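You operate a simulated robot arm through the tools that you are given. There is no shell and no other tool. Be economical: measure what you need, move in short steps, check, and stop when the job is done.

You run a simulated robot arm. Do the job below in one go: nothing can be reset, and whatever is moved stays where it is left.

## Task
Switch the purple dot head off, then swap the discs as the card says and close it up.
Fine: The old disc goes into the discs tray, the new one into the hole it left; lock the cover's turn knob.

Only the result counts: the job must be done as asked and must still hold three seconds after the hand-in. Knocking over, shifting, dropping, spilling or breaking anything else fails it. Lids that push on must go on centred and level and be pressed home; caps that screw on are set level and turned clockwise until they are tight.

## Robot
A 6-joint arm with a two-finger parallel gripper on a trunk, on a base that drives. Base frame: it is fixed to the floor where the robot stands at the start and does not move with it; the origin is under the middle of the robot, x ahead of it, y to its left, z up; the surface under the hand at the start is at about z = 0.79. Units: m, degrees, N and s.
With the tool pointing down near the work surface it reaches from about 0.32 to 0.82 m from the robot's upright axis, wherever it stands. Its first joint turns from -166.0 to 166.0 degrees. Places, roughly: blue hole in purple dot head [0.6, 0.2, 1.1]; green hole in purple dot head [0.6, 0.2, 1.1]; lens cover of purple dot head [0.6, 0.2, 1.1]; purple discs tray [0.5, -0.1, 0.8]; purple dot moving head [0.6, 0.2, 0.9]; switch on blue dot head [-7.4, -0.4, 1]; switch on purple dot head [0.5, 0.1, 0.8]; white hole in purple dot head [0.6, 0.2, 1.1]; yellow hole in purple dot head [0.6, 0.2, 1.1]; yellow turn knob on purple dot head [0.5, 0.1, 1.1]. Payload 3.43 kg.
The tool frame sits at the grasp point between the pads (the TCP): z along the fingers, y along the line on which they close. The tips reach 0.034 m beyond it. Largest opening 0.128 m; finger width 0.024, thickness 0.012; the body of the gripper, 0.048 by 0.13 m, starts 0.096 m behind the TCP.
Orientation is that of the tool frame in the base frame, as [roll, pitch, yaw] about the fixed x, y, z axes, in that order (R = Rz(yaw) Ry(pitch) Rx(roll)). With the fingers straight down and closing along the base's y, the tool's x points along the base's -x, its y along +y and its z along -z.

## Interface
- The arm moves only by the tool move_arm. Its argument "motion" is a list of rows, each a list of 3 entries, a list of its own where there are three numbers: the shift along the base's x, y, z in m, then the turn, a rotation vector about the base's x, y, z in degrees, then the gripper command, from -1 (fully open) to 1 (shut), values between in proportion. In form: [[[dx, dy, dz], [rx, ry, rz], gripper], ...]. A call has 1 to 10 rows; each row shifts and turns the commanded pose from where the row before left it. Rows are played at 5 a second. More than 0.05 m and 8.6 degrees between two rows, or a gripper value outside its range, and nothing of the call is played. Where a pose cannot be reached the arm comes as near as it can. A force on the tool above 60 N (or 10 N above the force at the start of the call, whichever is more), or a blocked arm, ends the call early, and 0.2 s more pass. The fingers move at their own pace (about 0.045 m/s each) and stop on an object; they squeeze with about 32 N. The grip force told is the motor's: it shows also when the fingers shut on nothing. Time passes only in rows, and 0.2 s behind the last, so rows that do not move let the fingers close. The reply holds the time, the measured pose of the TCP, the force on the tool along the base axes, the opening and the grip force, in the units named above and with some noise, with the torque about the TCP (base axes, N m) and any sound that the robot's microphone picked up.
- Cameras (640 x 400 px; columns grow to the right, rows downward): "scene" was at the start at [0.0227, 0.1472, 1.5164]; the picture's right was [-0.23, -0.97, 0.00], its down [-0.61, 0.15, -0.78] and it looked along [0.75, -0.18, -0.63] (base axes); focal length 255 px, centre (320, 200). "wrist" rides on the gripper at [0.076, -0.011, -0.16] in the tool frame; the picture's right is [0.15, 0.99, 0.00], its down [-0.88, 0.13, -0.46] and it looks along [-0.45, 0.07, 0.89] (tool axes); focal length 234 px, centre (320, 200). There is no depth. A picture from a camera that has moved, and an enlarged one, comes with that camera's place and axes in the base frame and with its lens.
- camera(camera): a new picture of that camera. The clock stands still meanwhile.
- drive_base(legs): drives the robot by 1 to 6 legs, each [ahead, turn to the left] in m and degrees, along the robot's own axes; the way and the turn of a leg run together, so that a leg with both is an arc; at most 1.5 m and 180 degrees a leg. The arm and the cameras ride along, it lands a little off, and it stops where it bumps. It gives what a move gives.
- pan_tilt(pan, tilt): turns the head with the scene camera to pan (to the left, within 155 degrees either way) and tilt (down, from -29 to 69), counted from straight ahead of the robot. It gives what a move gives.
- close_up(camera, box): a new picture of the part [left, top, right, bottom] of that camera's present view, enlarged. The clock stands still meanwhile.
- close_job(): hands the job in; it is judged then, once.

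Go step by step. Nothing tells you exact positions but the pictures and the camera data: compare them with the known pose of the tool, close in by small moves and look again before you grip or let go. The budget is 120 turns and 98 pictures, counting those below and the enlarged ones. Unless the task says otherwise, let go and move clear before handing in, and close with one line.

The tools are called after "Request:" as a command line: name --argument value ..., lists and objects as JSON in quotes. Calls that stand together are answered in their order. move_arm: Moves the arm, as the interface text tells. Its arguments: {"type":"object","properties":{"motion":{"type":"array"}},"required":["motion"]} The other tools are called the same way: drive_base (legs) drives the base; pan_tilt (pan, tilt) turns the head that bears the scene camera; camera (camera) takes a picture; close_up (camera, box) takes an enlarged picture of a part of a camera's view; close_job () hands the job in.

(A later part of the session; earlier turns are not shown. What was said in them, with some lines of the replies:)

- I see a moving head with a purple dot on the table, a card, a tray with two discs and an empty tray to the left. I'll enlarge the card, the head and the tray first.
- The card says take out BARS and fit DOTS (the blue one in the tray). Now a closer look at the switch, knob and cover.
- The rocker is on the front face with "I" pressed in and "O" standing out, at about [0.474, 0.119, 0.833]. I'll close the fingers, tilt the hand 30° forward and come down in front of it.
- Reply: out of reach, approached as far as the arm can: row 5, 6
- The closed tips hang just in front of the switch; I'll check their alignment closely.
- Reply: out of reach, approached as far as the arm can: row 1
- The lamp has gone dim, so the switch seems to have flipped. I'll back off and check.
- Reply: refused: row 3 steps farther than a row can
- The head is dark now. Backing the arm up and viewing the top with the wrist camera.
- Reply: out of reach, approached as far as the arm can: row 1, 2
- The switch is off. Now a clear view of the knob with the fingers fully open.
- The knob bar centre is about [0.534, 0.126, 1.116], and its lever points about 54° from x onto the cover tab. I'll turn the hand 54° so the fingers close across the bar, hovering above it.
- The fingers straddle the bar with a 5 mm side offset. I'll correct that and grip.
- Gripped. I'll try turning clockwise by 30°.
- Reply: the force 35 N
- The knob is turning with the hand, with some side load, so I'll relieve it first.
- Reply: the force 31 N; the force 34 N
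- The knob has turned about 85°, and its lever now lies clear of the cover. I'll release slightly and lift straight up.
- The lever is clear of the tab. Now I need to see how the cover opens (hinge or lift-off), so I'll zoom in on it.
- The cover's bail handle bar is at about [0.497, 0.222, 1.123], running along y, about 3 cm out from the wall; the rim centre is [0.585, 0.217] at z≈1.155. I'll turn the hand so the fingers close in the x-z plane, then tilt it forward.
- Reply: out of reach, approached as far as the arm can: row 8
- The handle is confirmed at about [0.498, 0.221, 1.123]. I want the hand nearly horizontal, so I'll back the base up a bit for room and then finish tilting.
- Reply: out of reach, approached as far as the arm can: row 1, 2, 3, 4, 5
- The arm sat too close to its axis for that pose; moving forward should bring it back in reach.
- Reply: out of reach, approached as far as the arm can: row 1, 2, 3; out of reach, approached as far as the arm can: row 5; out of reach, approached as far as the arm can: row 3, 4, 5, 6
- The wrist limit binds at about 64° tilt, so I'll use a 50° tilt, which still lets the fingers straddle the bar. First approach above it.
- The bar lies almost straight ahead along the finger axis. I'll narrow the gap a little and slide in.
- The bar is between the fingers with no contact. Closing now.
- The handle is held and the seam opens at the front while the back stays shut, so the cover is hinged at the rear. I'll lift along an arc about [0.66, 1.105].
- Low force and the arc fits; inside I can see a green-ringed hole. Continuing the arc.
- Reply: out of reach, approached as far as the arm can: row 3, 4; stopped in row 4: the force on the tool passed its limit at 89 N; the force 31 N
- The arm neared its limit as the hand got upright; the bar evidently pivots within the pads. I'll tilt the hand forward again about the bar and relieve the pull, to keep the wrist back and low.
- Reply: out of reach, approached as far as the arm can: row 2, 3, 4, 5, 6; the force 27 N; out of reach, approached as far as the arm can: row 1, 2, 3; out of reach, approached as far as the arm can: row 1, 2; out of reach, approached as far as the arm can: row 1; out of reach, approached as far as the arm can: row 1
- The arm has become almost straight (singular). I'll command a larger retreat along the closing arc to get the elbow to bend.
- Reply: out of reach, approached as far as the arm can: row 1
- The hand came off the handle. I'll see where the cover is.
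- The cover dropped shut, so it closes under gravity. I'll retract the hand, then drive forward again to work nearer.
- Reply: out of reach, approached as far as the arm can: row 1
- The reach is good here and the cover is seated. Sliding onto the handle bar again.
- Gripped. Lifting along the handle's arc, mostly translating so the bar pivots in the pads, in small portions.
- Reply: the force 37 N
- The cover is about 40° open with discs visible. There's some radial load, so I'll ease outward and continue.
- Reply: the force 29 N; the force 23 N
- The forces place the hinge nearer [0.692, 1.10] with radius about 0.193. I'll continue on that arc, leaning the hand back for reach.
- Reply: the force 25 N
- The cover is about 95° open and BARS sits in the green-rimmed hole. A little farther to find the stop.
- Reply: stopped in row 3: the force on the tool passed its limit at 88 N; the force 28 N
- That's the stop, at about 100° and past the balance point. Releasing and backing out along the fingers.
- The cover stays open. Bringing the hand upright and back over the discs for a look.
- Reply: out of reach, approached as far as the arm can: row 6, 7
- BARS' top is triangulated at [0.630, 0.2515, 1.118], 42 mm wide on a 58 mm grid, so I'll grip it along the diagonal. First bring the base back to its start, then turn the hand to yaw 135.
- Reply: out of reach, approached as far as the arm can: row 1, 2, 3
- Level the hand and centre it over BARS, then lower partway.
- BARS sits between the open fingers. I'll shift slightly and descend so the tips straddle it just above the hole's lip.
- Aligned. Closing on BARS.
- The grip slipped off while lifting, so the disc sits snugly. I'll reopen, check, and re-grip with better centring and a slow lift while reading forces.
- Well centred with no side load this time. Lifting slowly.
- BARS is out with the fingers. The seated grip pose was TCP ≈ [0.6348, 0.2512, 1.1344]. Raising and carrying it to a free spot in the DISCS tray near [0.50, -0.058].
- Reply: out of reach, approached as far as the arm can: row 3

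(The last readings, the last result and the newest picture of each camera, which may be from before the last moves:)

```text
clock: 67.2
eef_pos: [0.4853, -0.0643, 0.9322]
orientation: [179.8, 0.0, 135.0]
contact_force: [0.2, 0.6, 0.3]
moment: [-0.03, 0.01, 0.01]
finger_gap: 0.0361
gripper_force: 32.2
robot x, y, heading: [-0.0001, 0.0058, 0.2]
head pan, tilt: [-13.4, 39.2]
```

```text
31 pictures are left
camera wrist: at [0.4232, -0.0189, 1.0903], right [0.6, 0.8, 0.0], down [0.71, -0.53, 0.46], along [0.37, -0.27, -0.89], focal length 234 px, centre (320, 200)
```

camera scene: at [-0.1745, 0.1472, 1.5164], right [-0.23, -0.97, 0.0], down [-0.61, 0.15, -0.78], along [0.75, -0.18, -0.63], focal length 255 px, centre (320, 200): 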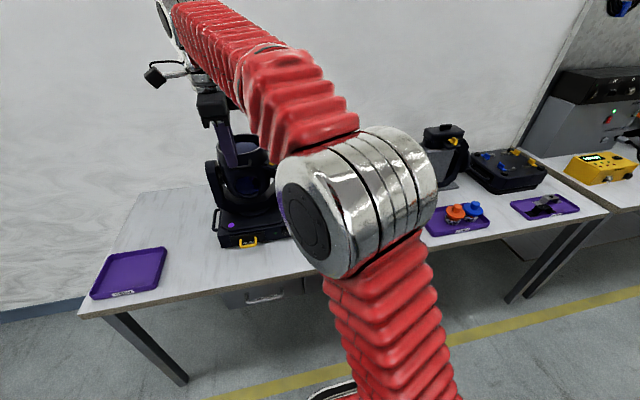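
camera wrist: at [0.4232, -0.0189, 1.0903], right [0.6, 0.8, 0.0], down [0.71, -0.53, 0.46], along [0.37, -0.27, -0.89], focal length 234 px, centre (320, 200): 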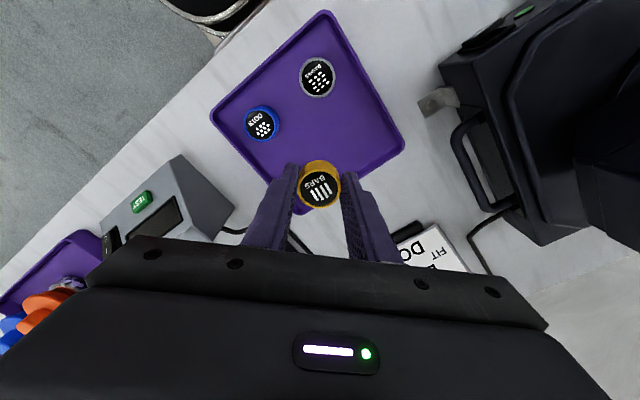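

Tray checked: DOTS is at [0.419, -0.095], DASHES at [0.421, -0.018], and the spot at [0.497, -0.058] is free. Lowering BARS gently there.

Request:
move_arm --motion '[[[0.012, 0.006, -0.03], [0, 0, 0], 1], [[0, 0, -0.03], [0, 0, 0], 1], [[0, 0, -0.015], [0, 0, 0], 1], [[0, 0, -0.006], [0, 0, 0], 1], [[0, 0, 0], [0, 0, 0], 1]]'

Request:
move_arm --motion '[[[0, 0, -0.003], [0, 0, 0], 1], [[0, 0, -0.003], [0, 0, 0], 1]]'

Request:
camera --camera "wrist"

```text
clock: 68.4
eef_pos: [0.499, -0.057, 0.8517]
orientation: [179.9, 0.0, 134.9]
contact_force: [0.7, 0.0, -0.4]
moment: [0.0, 0.02, 0.05]
finger_gap: 0.0361
gripper_force: 31.8
robot x, y, heading: [0.0006, 0.0036, 0.0]
head pan, tilt: [-13.4, 39.2]
```

```text
clock: 69.0
eef_pos: [0.4992, -0.0567, 0.8449]
orientation: [179.9, 0.0, 135.0]
contact_force: [-0.4, -0.2, -0.3]
moment: [0.02, 0.02, -0.07]
finger_gap: 0.0358
gripper_force: 31.8
robot x, y, heading: [0.0005, 0.0096, -0.1]
head pan, tilt: [-13.4, 39.2]
```

```text
30 pictures are left
camera wrist: at [0.4363, -0.0124, 1.0039], right [0.6, 0.8, 0.0], down [0.71, -0.53, 0.46], along [0.37, -0.27, -0.89], focal length 234 px, centre (320, 200)
```

wrist: 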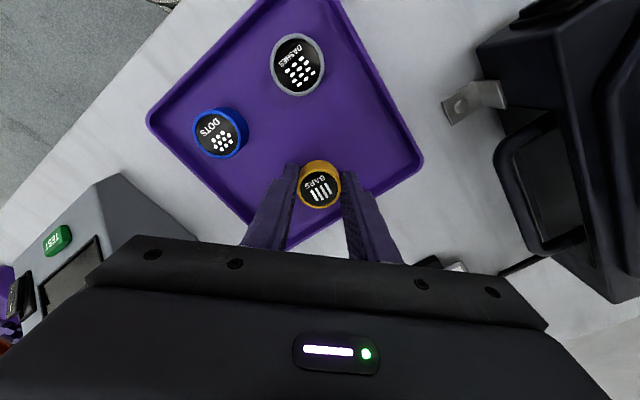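

Request:
move_arm --motion '[[[0, 0, -0.002], [0, 0, 0], 1], [[0, 0, -0.002], [0, 0, 0], 1]]'

Request:
move_arm --motion '[[[0, 0, -0.002], [0, 0, 0], 1], [[0, 0, -0.002], [0, 0, 0], 1]]'

Request:
move_arm --motion '[[[0, 0, -0.002], [0, 0, 0], 1], [[0, 0, -0.002], [0, 0, 0], 1]]'

```text
clock: 69.6
eef_pos: [0.4992, -0.0582, 0.8409]
orientation: [179.9, 0.1, 135.0]
contact_force: [0.3, -0.6, -0.8]
moment: [-0.03, -0.01, 0.02]
finger_gap: 0.0362
gripper_force: 32.0
robot x, y, heading: [-0.0043, 0.0083, 0.2]
head pan, tilt: [-13.4, 39.2]
```

```text
clock: 70.2
eef_pos: [0.4983, -0.0578, 0.8385]
orientation: [179.8, 0.2, 135.1]
contact_force: [-5.3, -0.3, 25.1]
moment: [-0.14, 0.14, 0.08]
finger_gap: 0.0363
gripper_force: 32.1
robot x, y, heading: [-0.0013, 0.0075, -0.1]
head pan, tilt: [-13.4, 39.2]
```

```text
clock: 70.8
eef_pos: [0.4992, -0.0578, 0.8341]
orientation: [179.8, -0.1, 135.0]
contact_force: [1.1, -0.7, 25.1]
moment: [-0.1, -0.09, 0.01]
finger_gap: 0.0361
gripper_force: 32.0
robot x, y, heading: [0.0026, 0.007, 0.2]
head pan, tilt: [-13.4, 39.2]
```

BARS touched the tray floor at TCP ≈ 0.839. Releasing and rising, then moving over DOTS.

Request:
move_arm --motion '[[[0, 0, 0.002], [0, 0, 0], 0.1], [[0, 0, 0], [0, 0, 0], 0.1], [[0, 0, 0.03], [0, 0, 0], 0.1], [[0, 0, 0.04], [0, 0, 0], 0.1], [[-0.04, -0.018, 0], [0, 0, 0], 0.1], [[-0.04, -0.019, 0], [0, 0, 0], 0.1], [[0, 0, 0], [0, 0, 0], 0.1]]'

Request:
camera --camera "wrist"

```text
clock: 72.4
eef_pos: [0.4181, -0.0943, 0.9038]
orientation: [179.8, 0.0, 135.1]
contact_force: [-0.5, -0.1, -0.5]
moment: [-0.01, 0.03, -0.03]
finger_gap: 0.0576
gripper_force: 0.1
robot x, y, heading: [0.0011, 0.0131, 0.3]
head pan, tilt: [-13.4, 39.2]
```

```text
29 pictures are left
camera wrist: at [0.356, -0.0491, 1.0635], right [0.6, 0.8, 0.0], down [0.71, -0.53, 0.46], along [0.37, -0.27, -0.89], focal length 234 px, centre (320, 200)
```

wrist: 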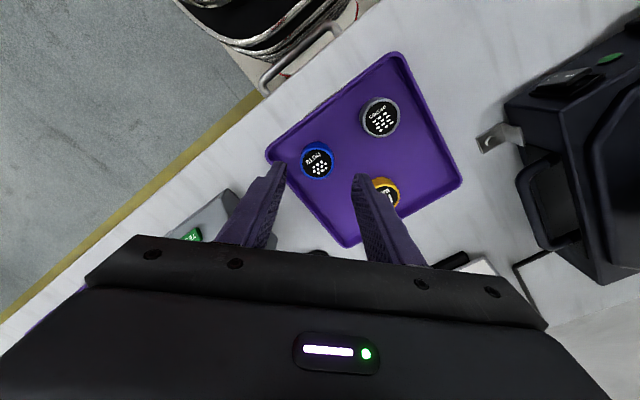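

Request:
close_up --camera "wrist" --box '[250, 110, 390, 230]'

```text
3.33 times, centred on (320, 170) of wrist
camera zoom: at [0.356, -0.0491, 1.0635], right [0.6, 0.8, 0.0], down [0.71, -0.53, 0.46], along [0.37, -0.27, -0.89], focal length 781 px, centre (320, 300)
```

zoom: 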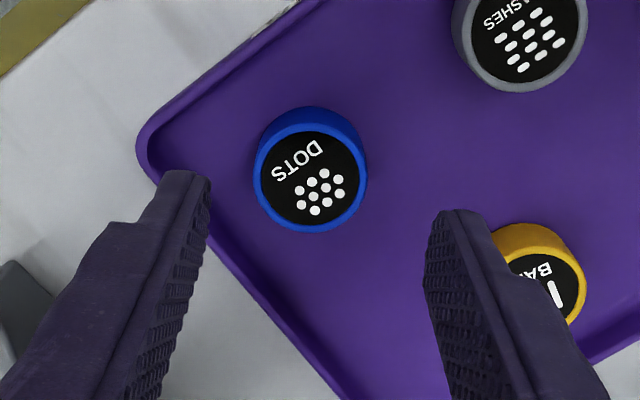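

DOTS is offset a few mm; correcting and descending to the same relative grip height.

Request:
move_arm --motion '[[[0.003, -0.0045, -0.02], [0, 0, 0], 0.1], [[0, 0, -0.025], [0, 0, 0], 0.1], [[0, 0, -0.012], [0, 0, 0], 0.2], [[0, 0, -0.007], [0, 0, 0], 0.2], [[0, 0, 0], [0, 0, 0], 0.2]]'

Request:
close_up --camera "wrist" --box '[250, 110, 390, 230]'

```text
clock: 73.6
eef_pos: [0.423, -0.097, 0.8417]
orientation: [179.9, 0.0, 135.0]
contact_force: [-0.3, -0.2, 0.0]
moment: [0.04, 0.01, -0.02]
finger_gap: 0.0511
gripper_force: 0.0
robot x, y, heading: [0.0021, 0.0045, 0.0]
head pan, tilt: [-13.4, 39.2]
```

```text
3.33 times, centred on (320, 170) of wrist
camera zoom: at [0.3595, -0.0524, 1.0], right [0.6, 0.8, 0.0], down [0.71, -0.53, 0.46], along [0.37, -0.27, -0.89], focal length 781 px, centre (320, 300)
```

zoom: 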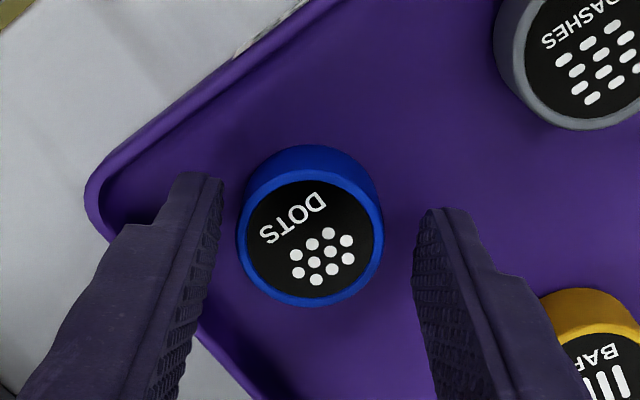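

Request:
move_arm --motion '[[[-0.003, 0, -0.0025], [0, 0, 0], 0.2], [[0, 0, 0], [0, 0, 0], 0.3], [[0, 0, 0], [0, 0, 0], 1], [[0, 0, 0], [0, 0, 0], 1], [[0, 0, 0], [0, 0, 0], 1]]'

Request:
close_up --camera "wrist" --box '[250, 100, 390, 240]'

```text
clock: 74.8
eef_pos: [0.4187, -0.0977, 0.8387]
orientation: [179.9, 0.0, 135.0]
contact_force: [-0.1, -0.7, -0.1]
moment: [-0.01, 0.04, 0.02]
finger_gap: 0.0359
gripper_force: 32.0
robot x, y, heading: [0.0002, 0.0059, 0.2]
head pan, tilt: [-13.4, 39.2]
```

```text
2.86 times, centred on (320, 170) of wrist
camera zoom: at [0.3564, -0.0532, 0.9975], right [0.6, 0.8, 0.0], down [0.71, -0.53, 0.46], along [0.37, -0.27, -0.89], focal length 669 px, centre (320, 286)
```

zoom: 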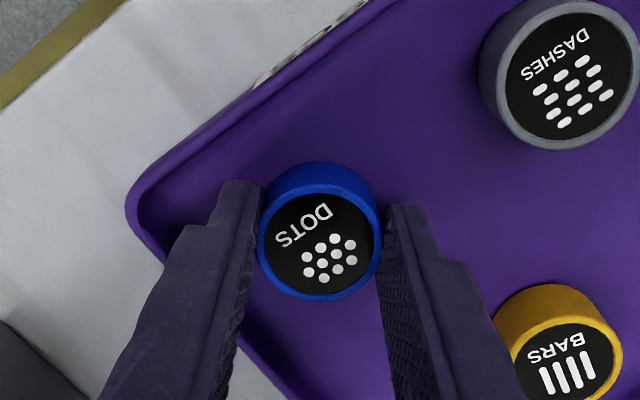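

DOTS is gripped like BARS was (about 2 mm offset noted). Lifting and carrying it to above the green hole.

Request:
move_arm --motion '[[[0, 0, 0.03], [0, 0, 0], 1], [[0, 0, 0.045], [0, 0, 0], 1], [[0, 0, 0.045], [0, 0, 0], 1], [[0, 0, 0.045], [0, 0, 0], 1], [[0, 0, 0.045], [0, 0, 0], 1], [[0, 0, 0.045], [0, 0, 0], 1], [[0, 0, 0.045], [0, 0, 0], 1], [[0, 0, 0.045], [0, 0, 0], 1], [[0, 0, 0.03], [0, 0, 0], 1], [[0, 0, 0], [0, 0, 0], 1]]'

Request:
move_arm --motion '[[[0.02, 0.035, 0], [0, 0, 0], 1], [[0.025, 0.04, 0], [0, 0, 0], 1], [[0.025, 0.04, 0], [0, 0, 0], 1], [[0.025, 0.04, 0], [0, 0, 0], 1], [[0.025, 0.04, 0], [0, 0, 0], 1], [[0.025, 0.04, 0], [0, 0, 0], 1], [[0.025, 0.04, 0], [0, 0, 0], 1], [[0.025, 0.04, -0.005], [0, 0, 0], 1], [[0.015, 0.025, -0.005], [0, 0, 0], 1], [[0, 0, 0], [0, 0, 0], 1]]'

Request:
camera --camera "wrist"

```text
clock: 77.0
eef_pos: [0.4172, -0.0979, 1.2162]
orientation: [179.9, -0.1, 134.9]
contact_force: [0.7, -0.2, -0.5]
moment: [-0.01, -0.03, 0.03]
finger_gap: 0.0359
gripper_force: 32.2
robot x, y, heading: [-0.0012, 0.0057, 0.0]
head pan, tilt: [-13.4, 39.2]
```

```text
clock: 79.2
eef_pos: [0.629, 0.2423, 1.201]
orientation: [179.9, -0.1, 135.0]
contact_force: [0.5, 0.2, 0.1]
moment: [-0.01, -0.04, 0.02]
finger_gap: 0.0362
gripper_force: 32.0
robot x, y, heading: [0.0008, 0.0073, 0.1]
head pan, tilt: [-13.4, 39.2]
```

```text
25 pictures are left
camera wrist: at [0.5667, 0.2861, 1.3604], right [0.6, 0.8, 0.0], down [0.71, -0.53, 0.46], along [0.37, -0.27, -0.89], focal length 234 px, centre (320, 200)
```

wrist: 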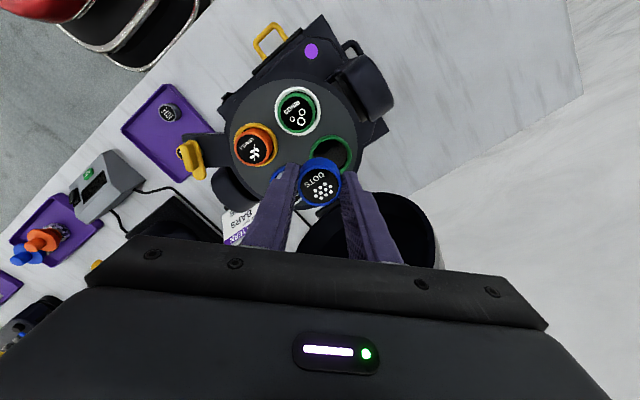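

Request:
move_arm --motion '[[[0.0072, 0.0079, 0], [0, 0, 0], 1], [[0, 0, -0.025], [0, 0, 0], 1], [[0, 0, -0.02], [0, 0, 0], 1], [[0, 0, 0], [0, 0, 0], 1]]'

Request:
close_up --camera "wrist" --box '[250, 100, 390, 240]'

```text
clock: 80.2
eef_pos: [0.6347, 0.2499, 1.158]
orientation: [179.9, 0.0, 135.0]
contact_force: [0.0, 0.4, -1.0]
moment: [-0.02, 0.04, 0.02]
finger_gap: 0.0358
gripper_force: 32.8
robot x, y, heading: [-0.0007, 0.0053, 0.0]
head pan, tilt: [-13.4, 39.2]
```

```text
2.86 times, centred on (320, 170) of wrist
camera zoom: at [0.5728, 0.2939, 1.317], right [0.6, 0.8, 0.0], down [0.71, -0.53, 0.46], along [0.37, -0.27, -0.89], focal length 669 px, centre (320, 286)
```

zoom: 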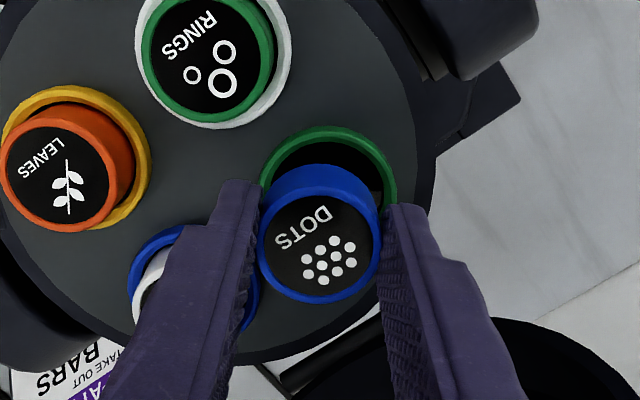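

The hole sits right beneath DOTS as it was for BARS. Inserting in small steps.

Request:
move_arm --motion '[[[0.001, 0, -0.006], [0, 0, 0], 1], [[0, 0, -0.004], [0, 0, 0], 1], [[0, 0, -0.003], [0, 0, 0], 1]]'

Request:
move_arm --motion '[[[0, 0, -0.003], [0, 0, 0], 1], [[0, 0, -0.003], [0, 0, 0], 1]]'

```text
clock: 81.0
eef_pos: [0.6361, 0.2487, 1.1446]
orientation: [179.9, 0.0, 135.0]
contact_force: [-0.8, -0.3, 0.2]
moment: [0.0, 0.03, -0.01]
finger_gap: 0.0359
gripper_force: 32.0
robot x, y, heading: [0.0026, 0.0096, 0.1]
head pan, tilt: [-13.4, 39.2]
```

```text
clock: 81.6
eef_pos: [0.6368, 0.2498, 1.1398]
orientation: [179.9, 0.0, 135.0]
contact_force: [-0.4, 0.1, -0.6]
moment: [0.0, 0.0, 0.0]
finger_gap: 0.036
gripper_force: 32.1
robot x, y, heading: [0.0012, 0.0041, -0.0]
head pan, tilt: [-13.4, 39.2]
```

Request:
move_arm --motion '[[[0, 0, -0.003], [0, 0, 0], 1], [[0, 0, -0.002], [0, 0, 0], 1], [[0, 0, -0.001], [0, 0, 0], 1]]'

Request:
close_up --camera "wrist" --box '[250, 100, 390, 240]'

```text
clock: 82.4
eef_pos: [0.6372, 0.2499, 1.1329]
orientation: [179.8, 0.1, 135.1]
contact_force: [0.9, 5.7, 3.1]
moment: [0.21, -0.02, 0.0]
finger_gap: 0.0364
gripper_force: 32.1
robot x, y, heading: [0.0004, 0.0046, 0.0]
head pan, tilt: [-13.4, 39.2]
```

```text
2.86 times, centred on (320, 170) of wrist
camera zoom: at [0.5749, 0.2945, 1.2922], right [0.59, 0.8, 0.0], down [0.71, -0.53, 0.46], along [0.37, -0.27, -0.89], focal length 669 px, centre (320, 286)
```

zoom: 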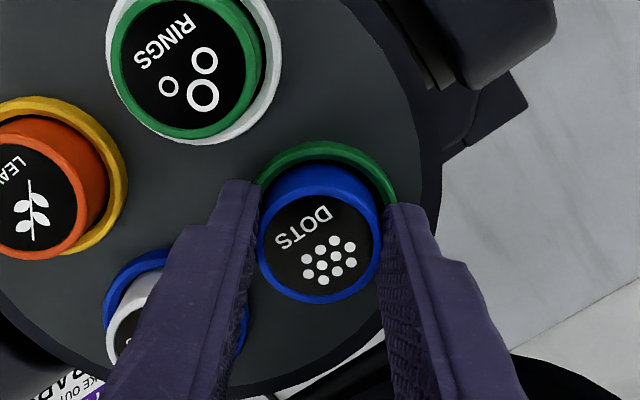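

Request:
move_arm --motion '[[[-0.001, 0.001, 0], [0, 0, 0], 1], [[0, 0, -0.001], [0, 0, 0], 1], [[0, 0, -0.001], [0, 0, 0], 1]]'

```text
clock: 83.2
eef_pos: [0.6367, 0.2504, 1.1324]
orientation: [179.7, 0.1, 135.0]
contact_force: [1.2, 0.7, 17.0]
moment: [-0.25, 0.11, 0.01]
finger_gap: 0.036
gripper_force: 32.3
robot x, y, heading: [-0.0007, 0.0095, 0.0]
head pan, tilt: [-13.4, 39.2]
```

It has bottomed out (17 N). Releasing, rising and checking.

Request:
move_arm --motion '[[[0, 0, 0.001], [0, 0, 0], 0.15], [[0, 0, 0], [0, 0, 0], 0.15], [[0, 0, 0.03], [0, 0, 0], 0.15], [[0, 0, 0.03], [0, 0, 0], 0.15], [[-0.03, -0.02, 0.02], [0, 0, 0], 0.15], [[-0.03, -0.02, 0.02], [0, 0, 0], 0.15], [[-0.04, -0.01, 0.02], [0, 0, 0], 0.15], [[-0.04, 0, 0], [0, 0, 0], 0.15]]'

Request:
close_up --camera "scene" --box '[210, 130, 290, 210]'

Request:
camera --camera "wrist"

```text
clock: 85.0
eef_pos: [0.4962, 0.2012, 1.2497]
orientation: [179.8, 0.0, 135.0]
contact_force: [0.8, -0.1, 0.2]
moment: [-0.07, 0.06, 0.02]
finger_gap: 0.0543
gripper_force: 0.1
robot x, y, heading: [0.0008, 0.0097, -0.0]
head pan, tilt: [-13.4, 39.2]
```

```text
5.00 times, centred on (250, 170) of scene
camera zoom: at [0.0246, 0.1472, 1.5163], right [-0.23, -0.97, 0.0], down [-0.61, 0.15, -0.77], along [0.75, -0.18, -0.63], focal length 1274 px, centre (670, 350)
```

zoom: 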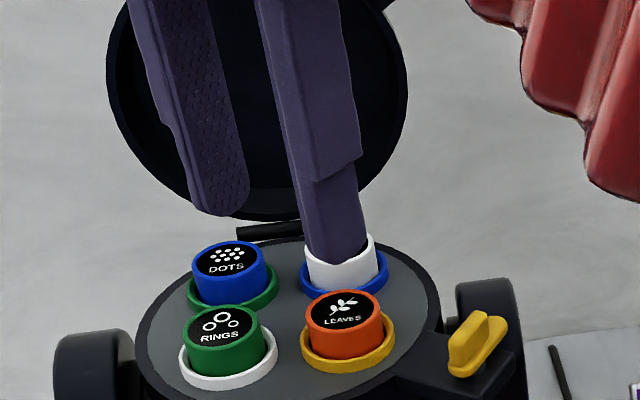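

```text
21 pictures are left
camera wrist: at [0.4346, 0.2451, 1.4095], right [0.6, 0.8, 0.0], down [0.71, -0.53, 0.46], along [0.37, -0.27, -0.89], focal length 234 px, centre (320, 200)
```

wrist: 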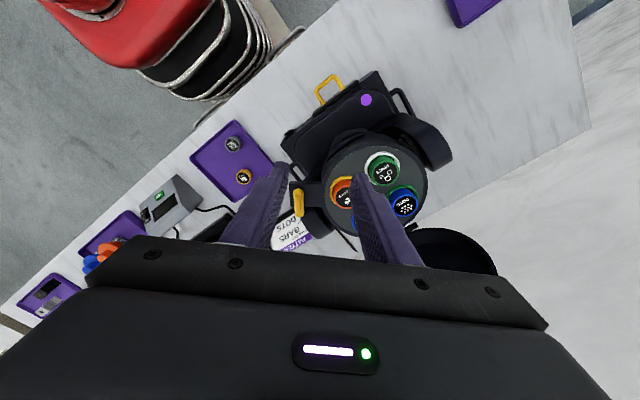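

DOTS sits level in the green hole, as deep as its neighbours, and BARS is in the tray. Now to close the cover: base back a little, and the hand reoriented toward the handle.

Request:
drive_base --legs '[[-0.045, 0]]'

Request:
move_arm --motion '[[[0.003, 0.003, 0.015], [0, 0, -7.6], 0.4], [[0.003, 0.003, 0.015], [0, 0, -7.6], 0.5], [[0.003, 0.003, 0.015], [0, 0, -7.6], 0.6], [[0.003, 0.003, 0.015], [0, 0, -7.6], 0.6], [[0.003, 0.005, 0.015], [0, 0, -7.6], 0.6], [[0, 0.005, 0], [0, 0, -7.6], 0.6]]'

Request:
move_arm --motion '[[[0, 0, 0], [0, -7.7, 0], 0.6], [[0, 0, 0], [0, -7.7, 0], 0.6], [[0.02, 0, 0], [0, -7.7, 0], 0.6], [[0.04, 0, 0], [0, -7.7, 0], 0.6], [[0.04, 0, 0.01], [0, -7.7, 0], 0.6], [[0.04, 0, 0.01], [0, -7.7, 0], 0.6], [[0.03, 0, 0], [0, -7.3, 0], 0.6], [[0, 0, 0], [0, 0, 0], 0.6]]'

Request:
camera --camera "wrist"

```text
clock: 86.0
eef_pos: [0.4514, 0.2006, 1.2504]
orientation: [179.9, 0.0, 135.0]
contact_force: [0.0, 0.3, 0.1]
moment: [0.01, 0.0, -0.04]
finger_gap: 0.0543
gripper_force: 0.0
robot x, y, heading: [-0.0457, 0.0108, -0.1]
head pan, tilt: [-13.4, 39.2]
```

```text
clock: 87.4
eef_pos: [0.4681, 0.222, 1.3259]
orientation: [179.9, -0.1, 89.3]
contact_force: [0.7, -0.1, -0.1]
moment: [0.04, 0.01, -0.02]
finger_gap: 0.0259
gripper_force: 0.1
robot x, y, heading: [-0.0425, 0.0094, -0.2]
head pan, tilt: [-13.4, 39.2]
```

```text
clock: 89.2
eef_pos: [0.6378, 0.2217, 1.3465]
orientation: [126.3, -0.3, 89.7]
contact_force: [-0.5, 0.4, 0.2]
moment: [0.04, -0.01, 0.0]
finger_gap: 0.0255
gripper_force: 0.0
robot x, y, heading: [-0.0437, 0.0048, -0.1]
head pan, tilt: [-13.4, 39.2]
```

```text
20 pictures are left
camera wrist: at [0.5023, 0.2971, 1.4316], right [0.59, 0.14, 0.8], down [-0.3, -0.88, 0.37], along [0.75, -0.45, -0.48], focal length 234 px, centre (320, 200)
```

wrist: 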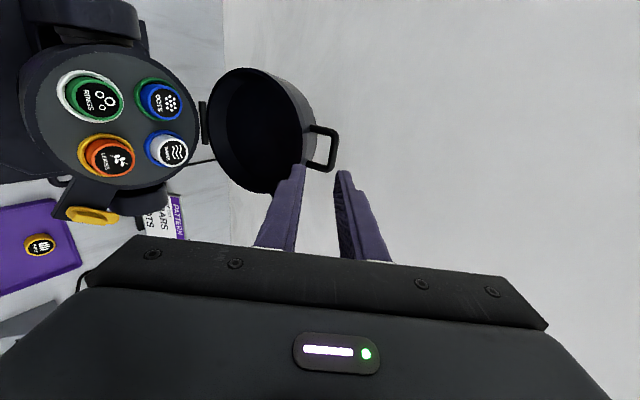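

The handle bar is at [0.755, 0.222, 1.280]. Approaching along the fingers, stopping just short to check.

Request:
move_arm --motion '[[[0.0094, 0, 0.0127], [0, 0, 0], 0.6], [[0.024, 0, -0.0177], [0, 0, 0], 0.6], [[0.024, 0, -0.0177], [0, 0, 0], 0.6], [[0.016, 0, -0.0118], [0, 0, 0], 0.6], [[0, 0, 0], [0, 0, 0], 0.6]]'

Request:
close_up --camera "wrist" --box '[240, 90, 400, 220]'

```text
clock: 90.4
eef_pos: [0.7113, 0.2213, 1.3118]
orientation: [126.4, -0.4, 89.5]
contact_force: [-0.7, -0.1, 0.2]
moment: [-0.01, 0.01, 0.0]
finger_gap: 0.0257
gripper_force: 0.0
robot x, y, heading: [-0.0453, 0.0062, -0.0]
head pan, tilt: [-13.4, 39.2]
```

```text
3.08 times, centred on (320, 155) of wrist
camera zoom: at [0.5757, 0.2969, 1.3981], right [0.59, 0.14, 0.8], down [-0.3, -0.88, 0.37], along [0.75, -0.45, -0.48], focal length 720 px, centre (320, 338)
```

zoom: 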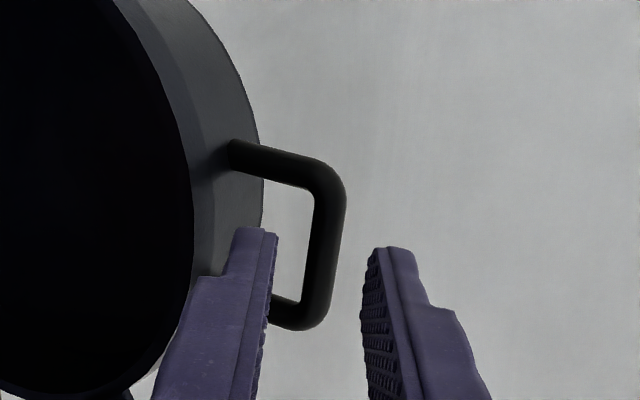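

Bar is centred between the tips. Advancing the last bit and gripping.

Request:
move_arm --motion '[[[0.0115, 0, -0.0085], [0, 0, 0], 0.6], [[0.0115, 0, -0.0085], [0, 0, 0], 0.6], [[0, 0, 0], [0, 0, 0], 1], [[0, 0, 0], [0, 0, 0], 1]]'

Request:
close_up --camera "wrist" --box '[240, 90, 400, 220]'

```text
clock: 91.4
eef_pos: [0.734, 0.2217, 1.2951]
orientation: [126.2, -0.5, 89.7]
contact_force: [3.3, -0.1, 4.9]
moment: [0.08, -0.2, -0.13]
finger_gap: 0.0103
gripper_force: 33.7
robot x, y, heading: [-0.0377, 0.0069, -0.0]
head pan, tilt: [-13.4, 39.2]
```

```text
3.08 times, centred on (320, 155) of wrist
camera zoom: at [0.5989, 0.2973, 1.3816], right [0.59, 0.14, 0.8], down [-0.3, -0.88, 0.37], along [0.75, -0.45, -0.48], focal length 720 px, centre (320, 338)
```

zoom: 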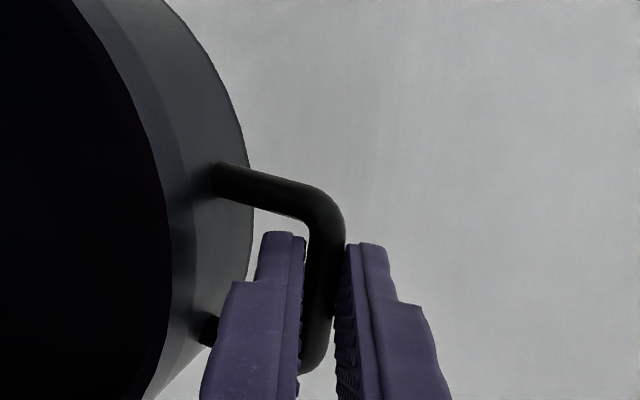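

Gripped. Swinging the cover back along the reverse arc.

Request:
move_arm --motion '[[[-0.0201, 0, 0.0058], [0, 1, 0], 1], [[-0.0199, 0, 0.0035], [0, 1, 0], 1], [[-0.0201, 0, 0.0014], [0, 1, 0], 1]]'

Request:
move_arm --motion '[[[-0.0202, 0, -0.0007], [0, 1, 0], 1], [[-0.02, 0, -0.0028], [0, 1, 0], 1], [[-0.0196, 0, -0.0049], [0, 1, 0], 1]]'

```text
clock: 92.2
eef_pos: [0.6731, 0.2214, 1.307]
orientation: [129.3, -0.5, 89.6]
contact_force: [1.3, -0.1, 12.4]
moment: [0.91, -0.3, -0.1]
finger_gap: 0.01
gripper_force: 44.2
robot x, y, heading: [-0.0422, 0.0041, 0.0]
head pan, tilt: [-13.4, 39.2]
```

```text
clock: 93.0
eef_pos: [0.6126, 0.2214, 1.2969]
orientation: [132.5, -0.3, 89.6]
contact_force: [-2.0, -4.8, 6.0]
moment: [0.69, -0.1, 0.16]
finger_gap: 0.0097
gripper_force: 43.8
robot x, y, heading: [-0.0443, 0.0081, -0.1]
head pan, tilt: [-13.4, 39.2]
```

Request:
move_arm --motion '[[[-0.019, 0, -0.0069], [0, 0, 0], 1], [[-0.0182, 0, -0.0089], [0, 0, 0], 1], [[-0.0171, 0, -0.0107], [0, 0, 0], 1]]'

Request:
move_arm --motion '[[[-0.0159, 0, -0.0124], [0, 0, 0], 1], [[-0.0146, 0, -0.0141], [0, 0, 0], 1]]'

Request:
camera --camera "wrist"

```text
clock: 93.8
eef_pos: [0.5585, 0.2227, 1.2691]
orientation: [132.6, -0.3, 89.6]
contact_force: [4.0, -4.8, -8.5]
moment: [0.16, 0.1, 0.34]
finger_gap: 0.0097
gripper_force: 43.5
robot x, y, heading: [-0.0458, 0.0091, -0.2]
head pan, tilt: [-13.4, 39.2]
```

```text
clock: 94.4
eef_pos: [0.5295, 0.222, 1.2435]
orientation: [132.4, -0.3, 89.7]
contact_force: [10.1, 1.5, -9.9]
moment: [-0.67, -0.04, 0.02]
finger_gap: 0.0096
gripper_force: 43.3
robot x, y, heading: [-0.0448, 0.0086, -0.2]
head pan, tilt: [-13.4, 39.2]
```

```text
17 pictures are left
camera wrist: at [0.4039, 0.298, 1.3434], right [0.67, 0.14, 0.73], down [-0.25, -0.88, 0.4], along [0.7, -0.45, -0.55], focal length 234 px, centre (320, 200)
```

wrist: 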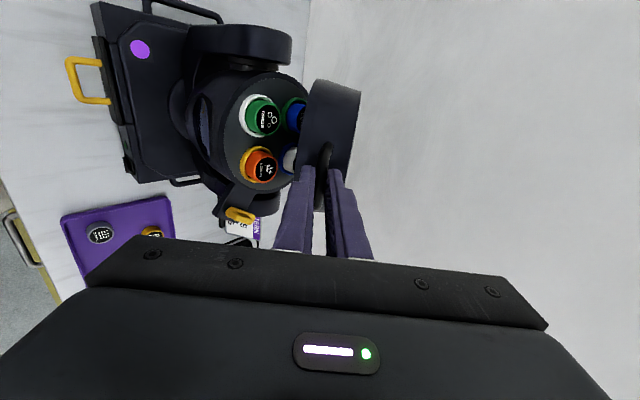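

Request:
move_arm --motion '[[[-0.012, 0, -0.016], [0, 0, 0], 1], [[-0.0105, 0, -0.0172], [0, 0, 0], 1], [[-0.009, 0, -0.0178], [0, 0, 0], 1]]'

Request:
move_arm --motion '[[[-0.0076, 0, -0.0188], [0, 0, 0], 1], [[-0.0056, 0, -0.0194], [0, 0, 0], 1]]'

```text
clock: 95.2
eef_pos: [0.4956, 0.2236, 1.1937]
orientation: [132.4, -0.4, 89.5]
contact_force: [-16.3, -2.0, 6.8]
moment: [-1.22, 0.07, 0.23]
finger_gap: 0.0098
gripper_force: 43.8
robot x, y, heading: [-0.0426, 0.0059, -0.2]
head pan, tilt: [-13.4, 39.2]
```

```text
clock: 95.8
eef_pos: [0.4831, 0.2228, 1.1539]
orientation: [132.4, -0.4, 89.8]
contact_force: [-21.7, 4.5, 3.8]
moment: [-0.99, 0.23, 0.43]
finger_gap: 0.0097
gripper_force: 43.6
robot x, y, heading: [-0.0474, 0.0058, 0.1]
head pan, tilt: [-13.4, 39.2]
```

Request:
move_arm --motion '[[[-0.003, 0, -0.005], [0, 0, 0], 1], [[-0.002, 0, -0.006], [0, 0, 0], 1], [[0, 0, -0.003], [0, 0, 0], 1]]'

Request:
close_up --camera "wrist" --box '[220, 60, 420, 220]'

```text
clock: 96.6
eef_pos: [0.4803, 0.2228, 1.1399]
orientation: [132.3, -0.4, 89.7]
contact_force: [11.5, 6.5, -2.4]
moment: [-0.51, -0.22, 0.93]
finger_gap: 0.0099
gripper_force: 43.9
robot x, y, heading: [-0.0452, 0.0118, -0.1]
head pan, tilt: [-13.4, 39.2]
```

```text
2.50 times, centred on (320, 140) of wrist
camera zoom: at [0.3546, 0.2981, 1.2398], right [0.67, 0.14, 0.73], down [-0.25, -0.88, 0.4], along [0.7, -0.45, -0.55], focal length 585 px, centre (320, 350)
```

zoom: 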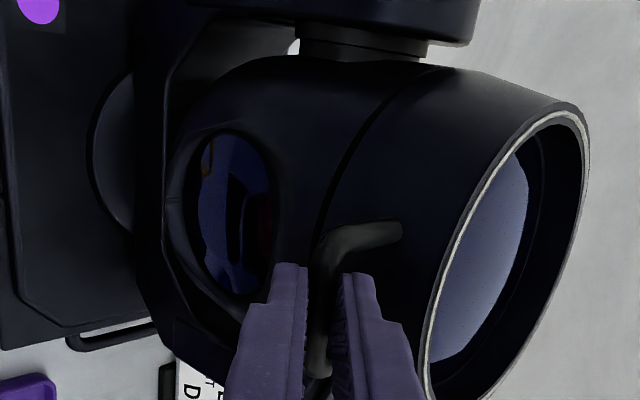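

A hair of gap remains. Pressing down further.

Request:
move_arm --motion '[[[0, 0, -0.002], [0, 0, 0], 1], [[0, 0, -0.002], [0, 0, 0], 1], [[0, 0, -0.002], [0, 0, 0], 1], [[0, 0, -0.002], [0, 0, 0], 1]]'

Request:
close_up --camera "wrist" --box '[220, 60, 420, 220]'

```text
clock: 97.6
eef_pos: [0.4787, 0.2228, 1.1372]
orientation: [131.9, -0.6, 89.5]
contact_force: [4.1, -2.7, 27.1]
moment: [-1.45, -0.73, -0.01]
finger_gap: 0.0098
gripper_force: 43.6
robot x, y, heading: [-0.0436, 0.0098, -0.1]
head pan, tilt: [-13.4, 39.2]
```

```text
2.50 times, centred on (320, 140) of wrist
camera zoom: at [0.3533, 0.298, 1.2352], right [0.66, 0.14, 0.74], down [-0.26, -0.88, 0.39], along [0.7, -0.45, -0.55], focal length 585 px, centre (320, 350)
```

zoom: 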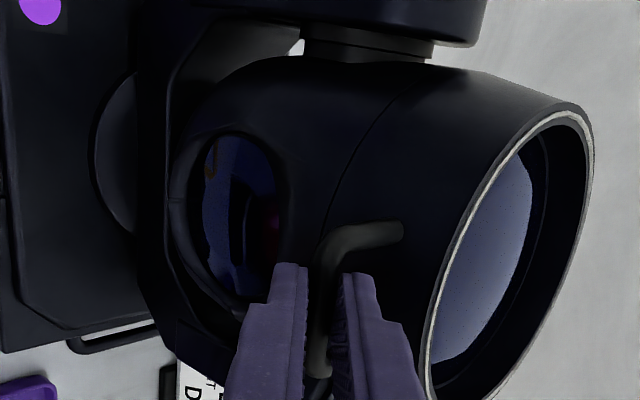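

Closed flush. Releasing, backing out, and turning the hand upright toward the knob.

Request:
move_arm --motion '[[[0, 0, 0.001], [0, 0, 0], 0.6], [[0, 0, 0], [0, 0, 0], 0.6], [[-0.015, 0, 0.0135], [0, 0, 0], 0.6], [[-0.03, 0, 0.027], [0, 0, 0], 0.6], [[-0.02, 0, 0.03], [0, 7, 0], 0.6], [[0, 0, 0.04], [0, 8.3, 0], 0.6], [[0, 0, 0.02], [0, 8.3, 0], 0.6], [[0.02, 0, 0], [0, 8.3, 0], 0.6], [[0.02, -0.01, 0], [0, 8.3, 0], 0.6], [[0.02, -0.01, 0], [0, 8.0, 0], 0.6]]'

Request:
move_arm --motion '[[[0.01, -0.01, 0], [0, 0, 7.5], 0.6], [[0.01, -0.01, 0], [0, 0, 7.5], 0.6], [[0.01, -0.01, 0], [0, 0, 7.5], 0.6], [[0.01, -0.01, 0], [0, 0, 7.5], 0.6], [[0.01, -0.01, 0], [0, 0, 7.5], 0.6], [[0.01, -0.01, 0], [0, 0, 7.5], 0.6], [[0, -0.01, 0], [0, 0, 7.5], 0.6], [[0, 0, 0], [0, 0, 7.3], 0.6], [[0, 0, 0], [0, 0, 0], 0.6]]'

Request:
close_up --camera "scene" --box '[190, 140, 310, 240]'

```text
clock: 99.8
eef_pos: [0.4732, 0.2031, 1.2643]
orientation: [-179.2, 0.0, 89.5]
contact_force: [-0.6, 0.0, 0.4]
moment: [0.01, -0.08, 0.02]
finger_gap: 0.0258
gripper_force: 0.0
robot x, y, heading: [-0.0427, 0.0091, 0.2]
head pan, tilt: [-13.4, 39.2]
```

```text
clock: 101.8
eef_pos: [0.5339, 0.1326, 1.2649]
orientation: [-179.4, 0.0, 149.4]
contact_force: [0.3, -0.2, 0.3]
moment: [0.01, -0.01, 0.01]
finger_gap: 0.0259
gripper_force: 0.1
robot x, y, heading: [-0.0446, 0.0069, 0.0]
head pan, tilt: [-13.4, 39.2]
```

```text
4.00 times, centred on (250, 190) of scene
camera zoom: at [-0.0205, 0.1472, 1.5163], right [-0.23, -0.97, 0.0], down [-0.61, 0.15, -0.78], along [0.75, -0.18, -0.63], focal length 1019 px, centre (600, 240)
```

zoom: 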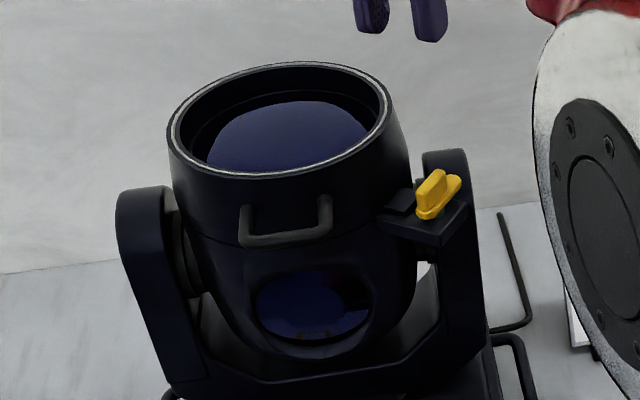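

The cover is down and the knob still in its open position. Lowering over the knob bar.

Request:
move_arm --motion '[[[0.0025, -0.002, -0.04], [0, 0, 0], 0.65], [[0, 0, -0.04], [0, 0, 0], 0.65], [[0, 0, -0.02], [0, 0, 0], 0.65], [[0, 0, 0], [0, 0, 0], 0.65]]'

Request:
close_up --camera "wrist" --box '[240, 120, 400, 260]'

```text
clock: 102.8
eef_pos: [0.5384, 0.1312, 1.1632]
orientation: [-179.4, 0.0, 149.3]
contact_force: [0.1, 0.1, -0.2]
moment: [0.0, 0.02, 0.0]
finger_gap: 0.0222
gripper_force: 0.2
robot x, y, heading: [-0.0419, 0.0093, -0.0]
head pan, tilt: [-13.4, 39.2]
```

```text
2.86 times, centred on (320, 190) of wrist
camera zoom: at [0.4668, 0.16, 1.3225], right [0.38, 0.92, -0.01], down [0.83, -0.33, 0.45], along [0.42, -0.18, -0.89], focal length 669 px, centre (320, 229)
```

zoom: 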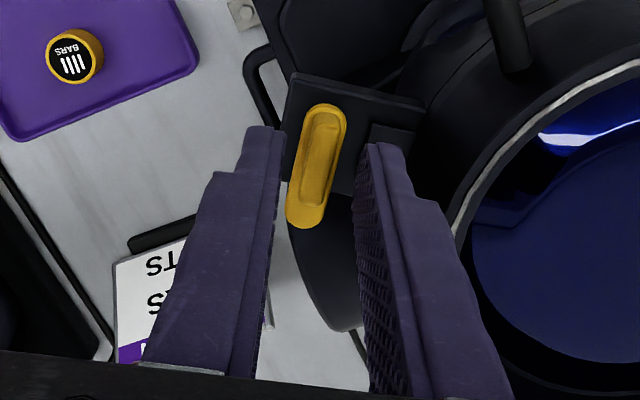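

Request:
move_arm --motion '[[[-0.001, -0.0015, -0.013], [0, 0, 0], 0.65], [[0, 0, -0.01], [0, 0, 0], 0.65], [[0, 0, 0], [0, 0, 0], 1], [[0, 0, 0], [0, 0, 0], 1]]'

```text
clock: 103.8
eef_pos: [0.5365, 0.1307, 1.1416]
orientation: [-179.7, 0.1, 149.4]
contact_force: [12.4, 22.7, -0.4]
moment: [0.72, -0.9, 0.14]
finger_gap: 0.009
gripper_force: 35.8
robot x, y, heading: [-0.0409, 0.0081, 0.1]
head pan, tilt: [-13.4, 39.2]
```

Gripped on the knob bar. Easing the side load and turning counter-clockwise about its pivot, back over the tab.

Request:
move_arm --motion '[[[0.0008, 0.0013, 0], [0, 0, 0], 1], [[-0.0004, -0.0008, 0], [0, 0, 8], 1], [[-0.0003, -0.0008, 0], [0, 0, 8], 1], [[-0.0002, -0.0009, 0], [0, 0, 8], 1], [[0, -0.0009, 0], [0, 0, 8], 1]]'

Request:
move_arm --motion '[[[0.0001, -0.0009, 0], [0, 0, 8], 1], [[0.0002, -0.0009, 0], [0, 0, 8], 1], [[0.0003, -0.0008, 0], [0, 0, 8], 1]]'

```text
clock: 105.0
eef_pos: [0.5362, 0.127, 1.1409]
orientation: [-179.4, -0.1, -178.7]
contact_force: [12.2, 14.5, 5.9]
moment: [0.78, 0.73, 0.11]
finger_gap: 0.0091
gripper_force: 42.4
robot x, y, heading: [-0.0436, 0.0105, -0.1]
head pan, tilt: [-13.4, 39.2]
```

```text
clock: 105.8
eef_pos: [0.5358, 0.1255, 1.1412]
orientation: [-179.4, 0.0, -154.5]
contact_force: [9.1, 8.4, -1.1]
moment: [0.86, -0.73, 0.03]
finger_gap: 0.0088
gripper_force: 42.8
robot x, y, heading: [-0.0444, 0.0065, -0.2]
head pan, tilt: [-13.4, 39.2]
```

Request:
move_arm --motion '[[[0.0008, -0.0003, 0], [0, 0, 8], 1], [[0.0007, -0.0005, 0], [0, 0, 8], 1], [[0.0006, -0.0005, 0], [0, 0, 8], 1], [[0.0003, -0.0003, 0], [0, 0, 5], 1]]'

Request:
close_up --camera "wrist" --box '[240, 120, 400, 260]'

```text
clock: 106.8
eef_pos: [0.5383, 0.1221, 1.141]
orientation: [-179.5, -0.1, -125.8]
contact_force: [2.1, -5.0, 0.6]
moment: [-1.04, 1.03, -0.06]
finger_gap: 0.0089
gripper_force: 42.9
robot x, y, heading: [-0.0429, 0.0056, 0.3]
head pan, tilt: [-13.4, 39.2]
```

```text
2.86 times, centred on (320, 190) of wrist
camera zoom: at [0.5018, 0.0542, 1.3004], right [-0.89, 0.46, -0.01], down [0.41, 0.79, 0.45], along [0.21, 0.4, -0.89], focal length 669 px, centre (320, 229)
```

zoom: 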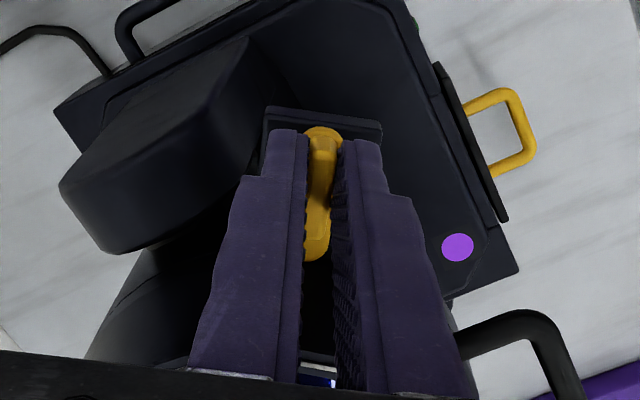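

Looks the same as at the start. Releasing, lifting and comparing.

Request:
move_arm --motion '[[[0, 0, 0], [0, 0, 0], 0.4], [[0, 0, 0], [0, 0, 0], 0.4], [[0, 0, 0.03], [0, 0, 0], 0.4], [[0, 0, 0.04], [0, 0, 0], 0.4], [[-0.02, -0.02, 0.04], [0, 0, 0], 0.4], [[-0.04, -0.02, 0.02], [0, 0, 0], 0.4], [[-0.04, -0.02, 0.02], [0, 0, 0], 0.4], [[-0.04, -0.02, 0.0], [0, 0, 0], 0.4]]'

Request:
close_up --camera "scene" --box '[190, 140, 310, 240]'

Request:
close_up --camera "wrist" --box '[240, 60, 400, 200]'

```text
clock: 108.6
eef_pos: [0.3957, 0.0404, 1.2917]
orientation: [-179.5, 0.0, -125.9]
contact_force: [0.0, 1.1, -0.1]
moment: [0.01, 0.05, 0.02]
finger_gap: 0.0386
gripper_force: 0.0
robot x, y, heading: [-0.0468, 0.0082, 0.0]
head pan, tilt: [-13.4, 39.2]
```

```text
4.00 times, centred on (250, 190) of scene
camera zoom: at [-0.0202, 0.1471, 1.5164], right [-0.23, -0.97, 0.0], down [-0.61, 0.15, -0.78], along [0.75, -0.18, -0.63], focal length 1019 px, centre (600, 240)
```

zoom: 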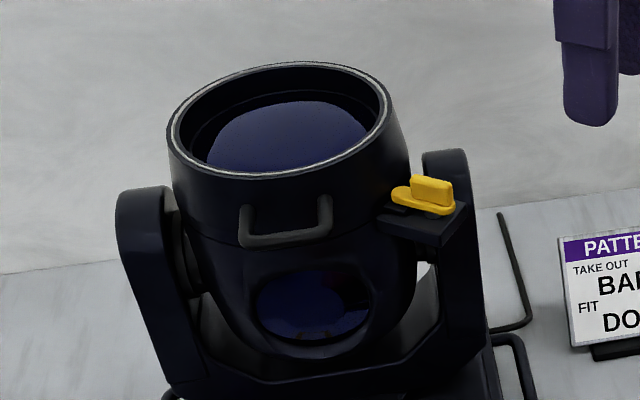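

```text
2.86 times, centred on (320, 130) of wrist
camera zoom: at [0.3593, -0.027, 1.4509], right [-0.89, 0.46, -0.01], down [0.41, 0.79, 0.45], along [0.22, 0.4, -0.89], focal length 669 px, centre (320, 400)
```

zoom: 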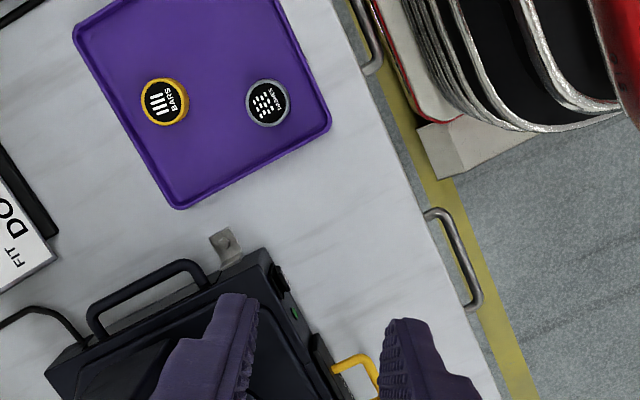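

Request:
close_up --camera "scene" --box '[265, 170, 315, 205]'

Request:
camera --camera "scene"

```text
11.43 times, centred on (290, 188) of scene
camera zoom: at [-0.0202, 0.1471, 1.5164], right [-0.23, -0.97, 0.0], down [-0.61, 0.15, -0.78], along [0.75, -0.18, -0.63], focal length 2911 px, centre (663, 343)
```

zoom: 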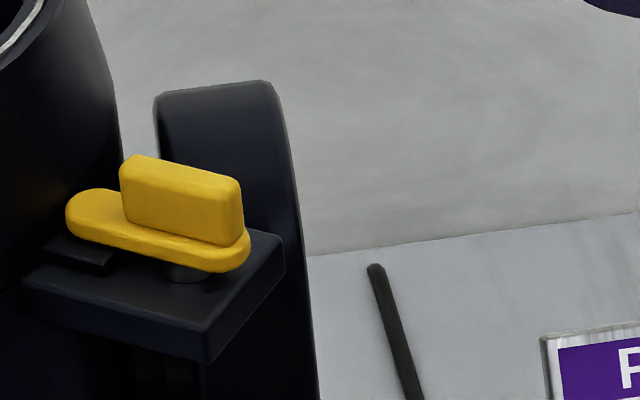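

```text
8 pictures are left
camera scene: at [-0.0202, 0.1471, 1.5164], right [-0.23, -0.97, 0.0], down [-0.61, 0.15, -0.78], along [0.75, -0.18, -0.63], focal length 255 px, centre (320, 200)
```

scene: 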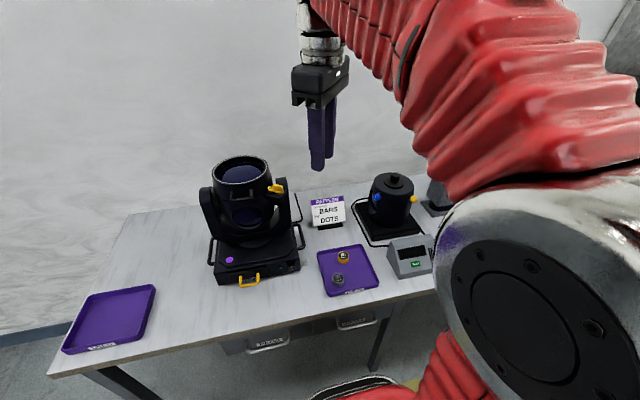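

The knob's lever lies over the cover's tab exactly as at the start. The cover is flush, the head is dark, BARS is in the tray, DOTS is in its hole, and the hand is clear, so I'm handing in.

Request:
close_job

```text
The job is handed in.
```

The purple dot head is off. BARS is in the discs tray, DOTS is in the green hole BARS came from, and the cover is closed with its turn knob locked. During my first try at opening it, the cover slipped from the gripper and dropped shut from about 20°; I saw no damage.
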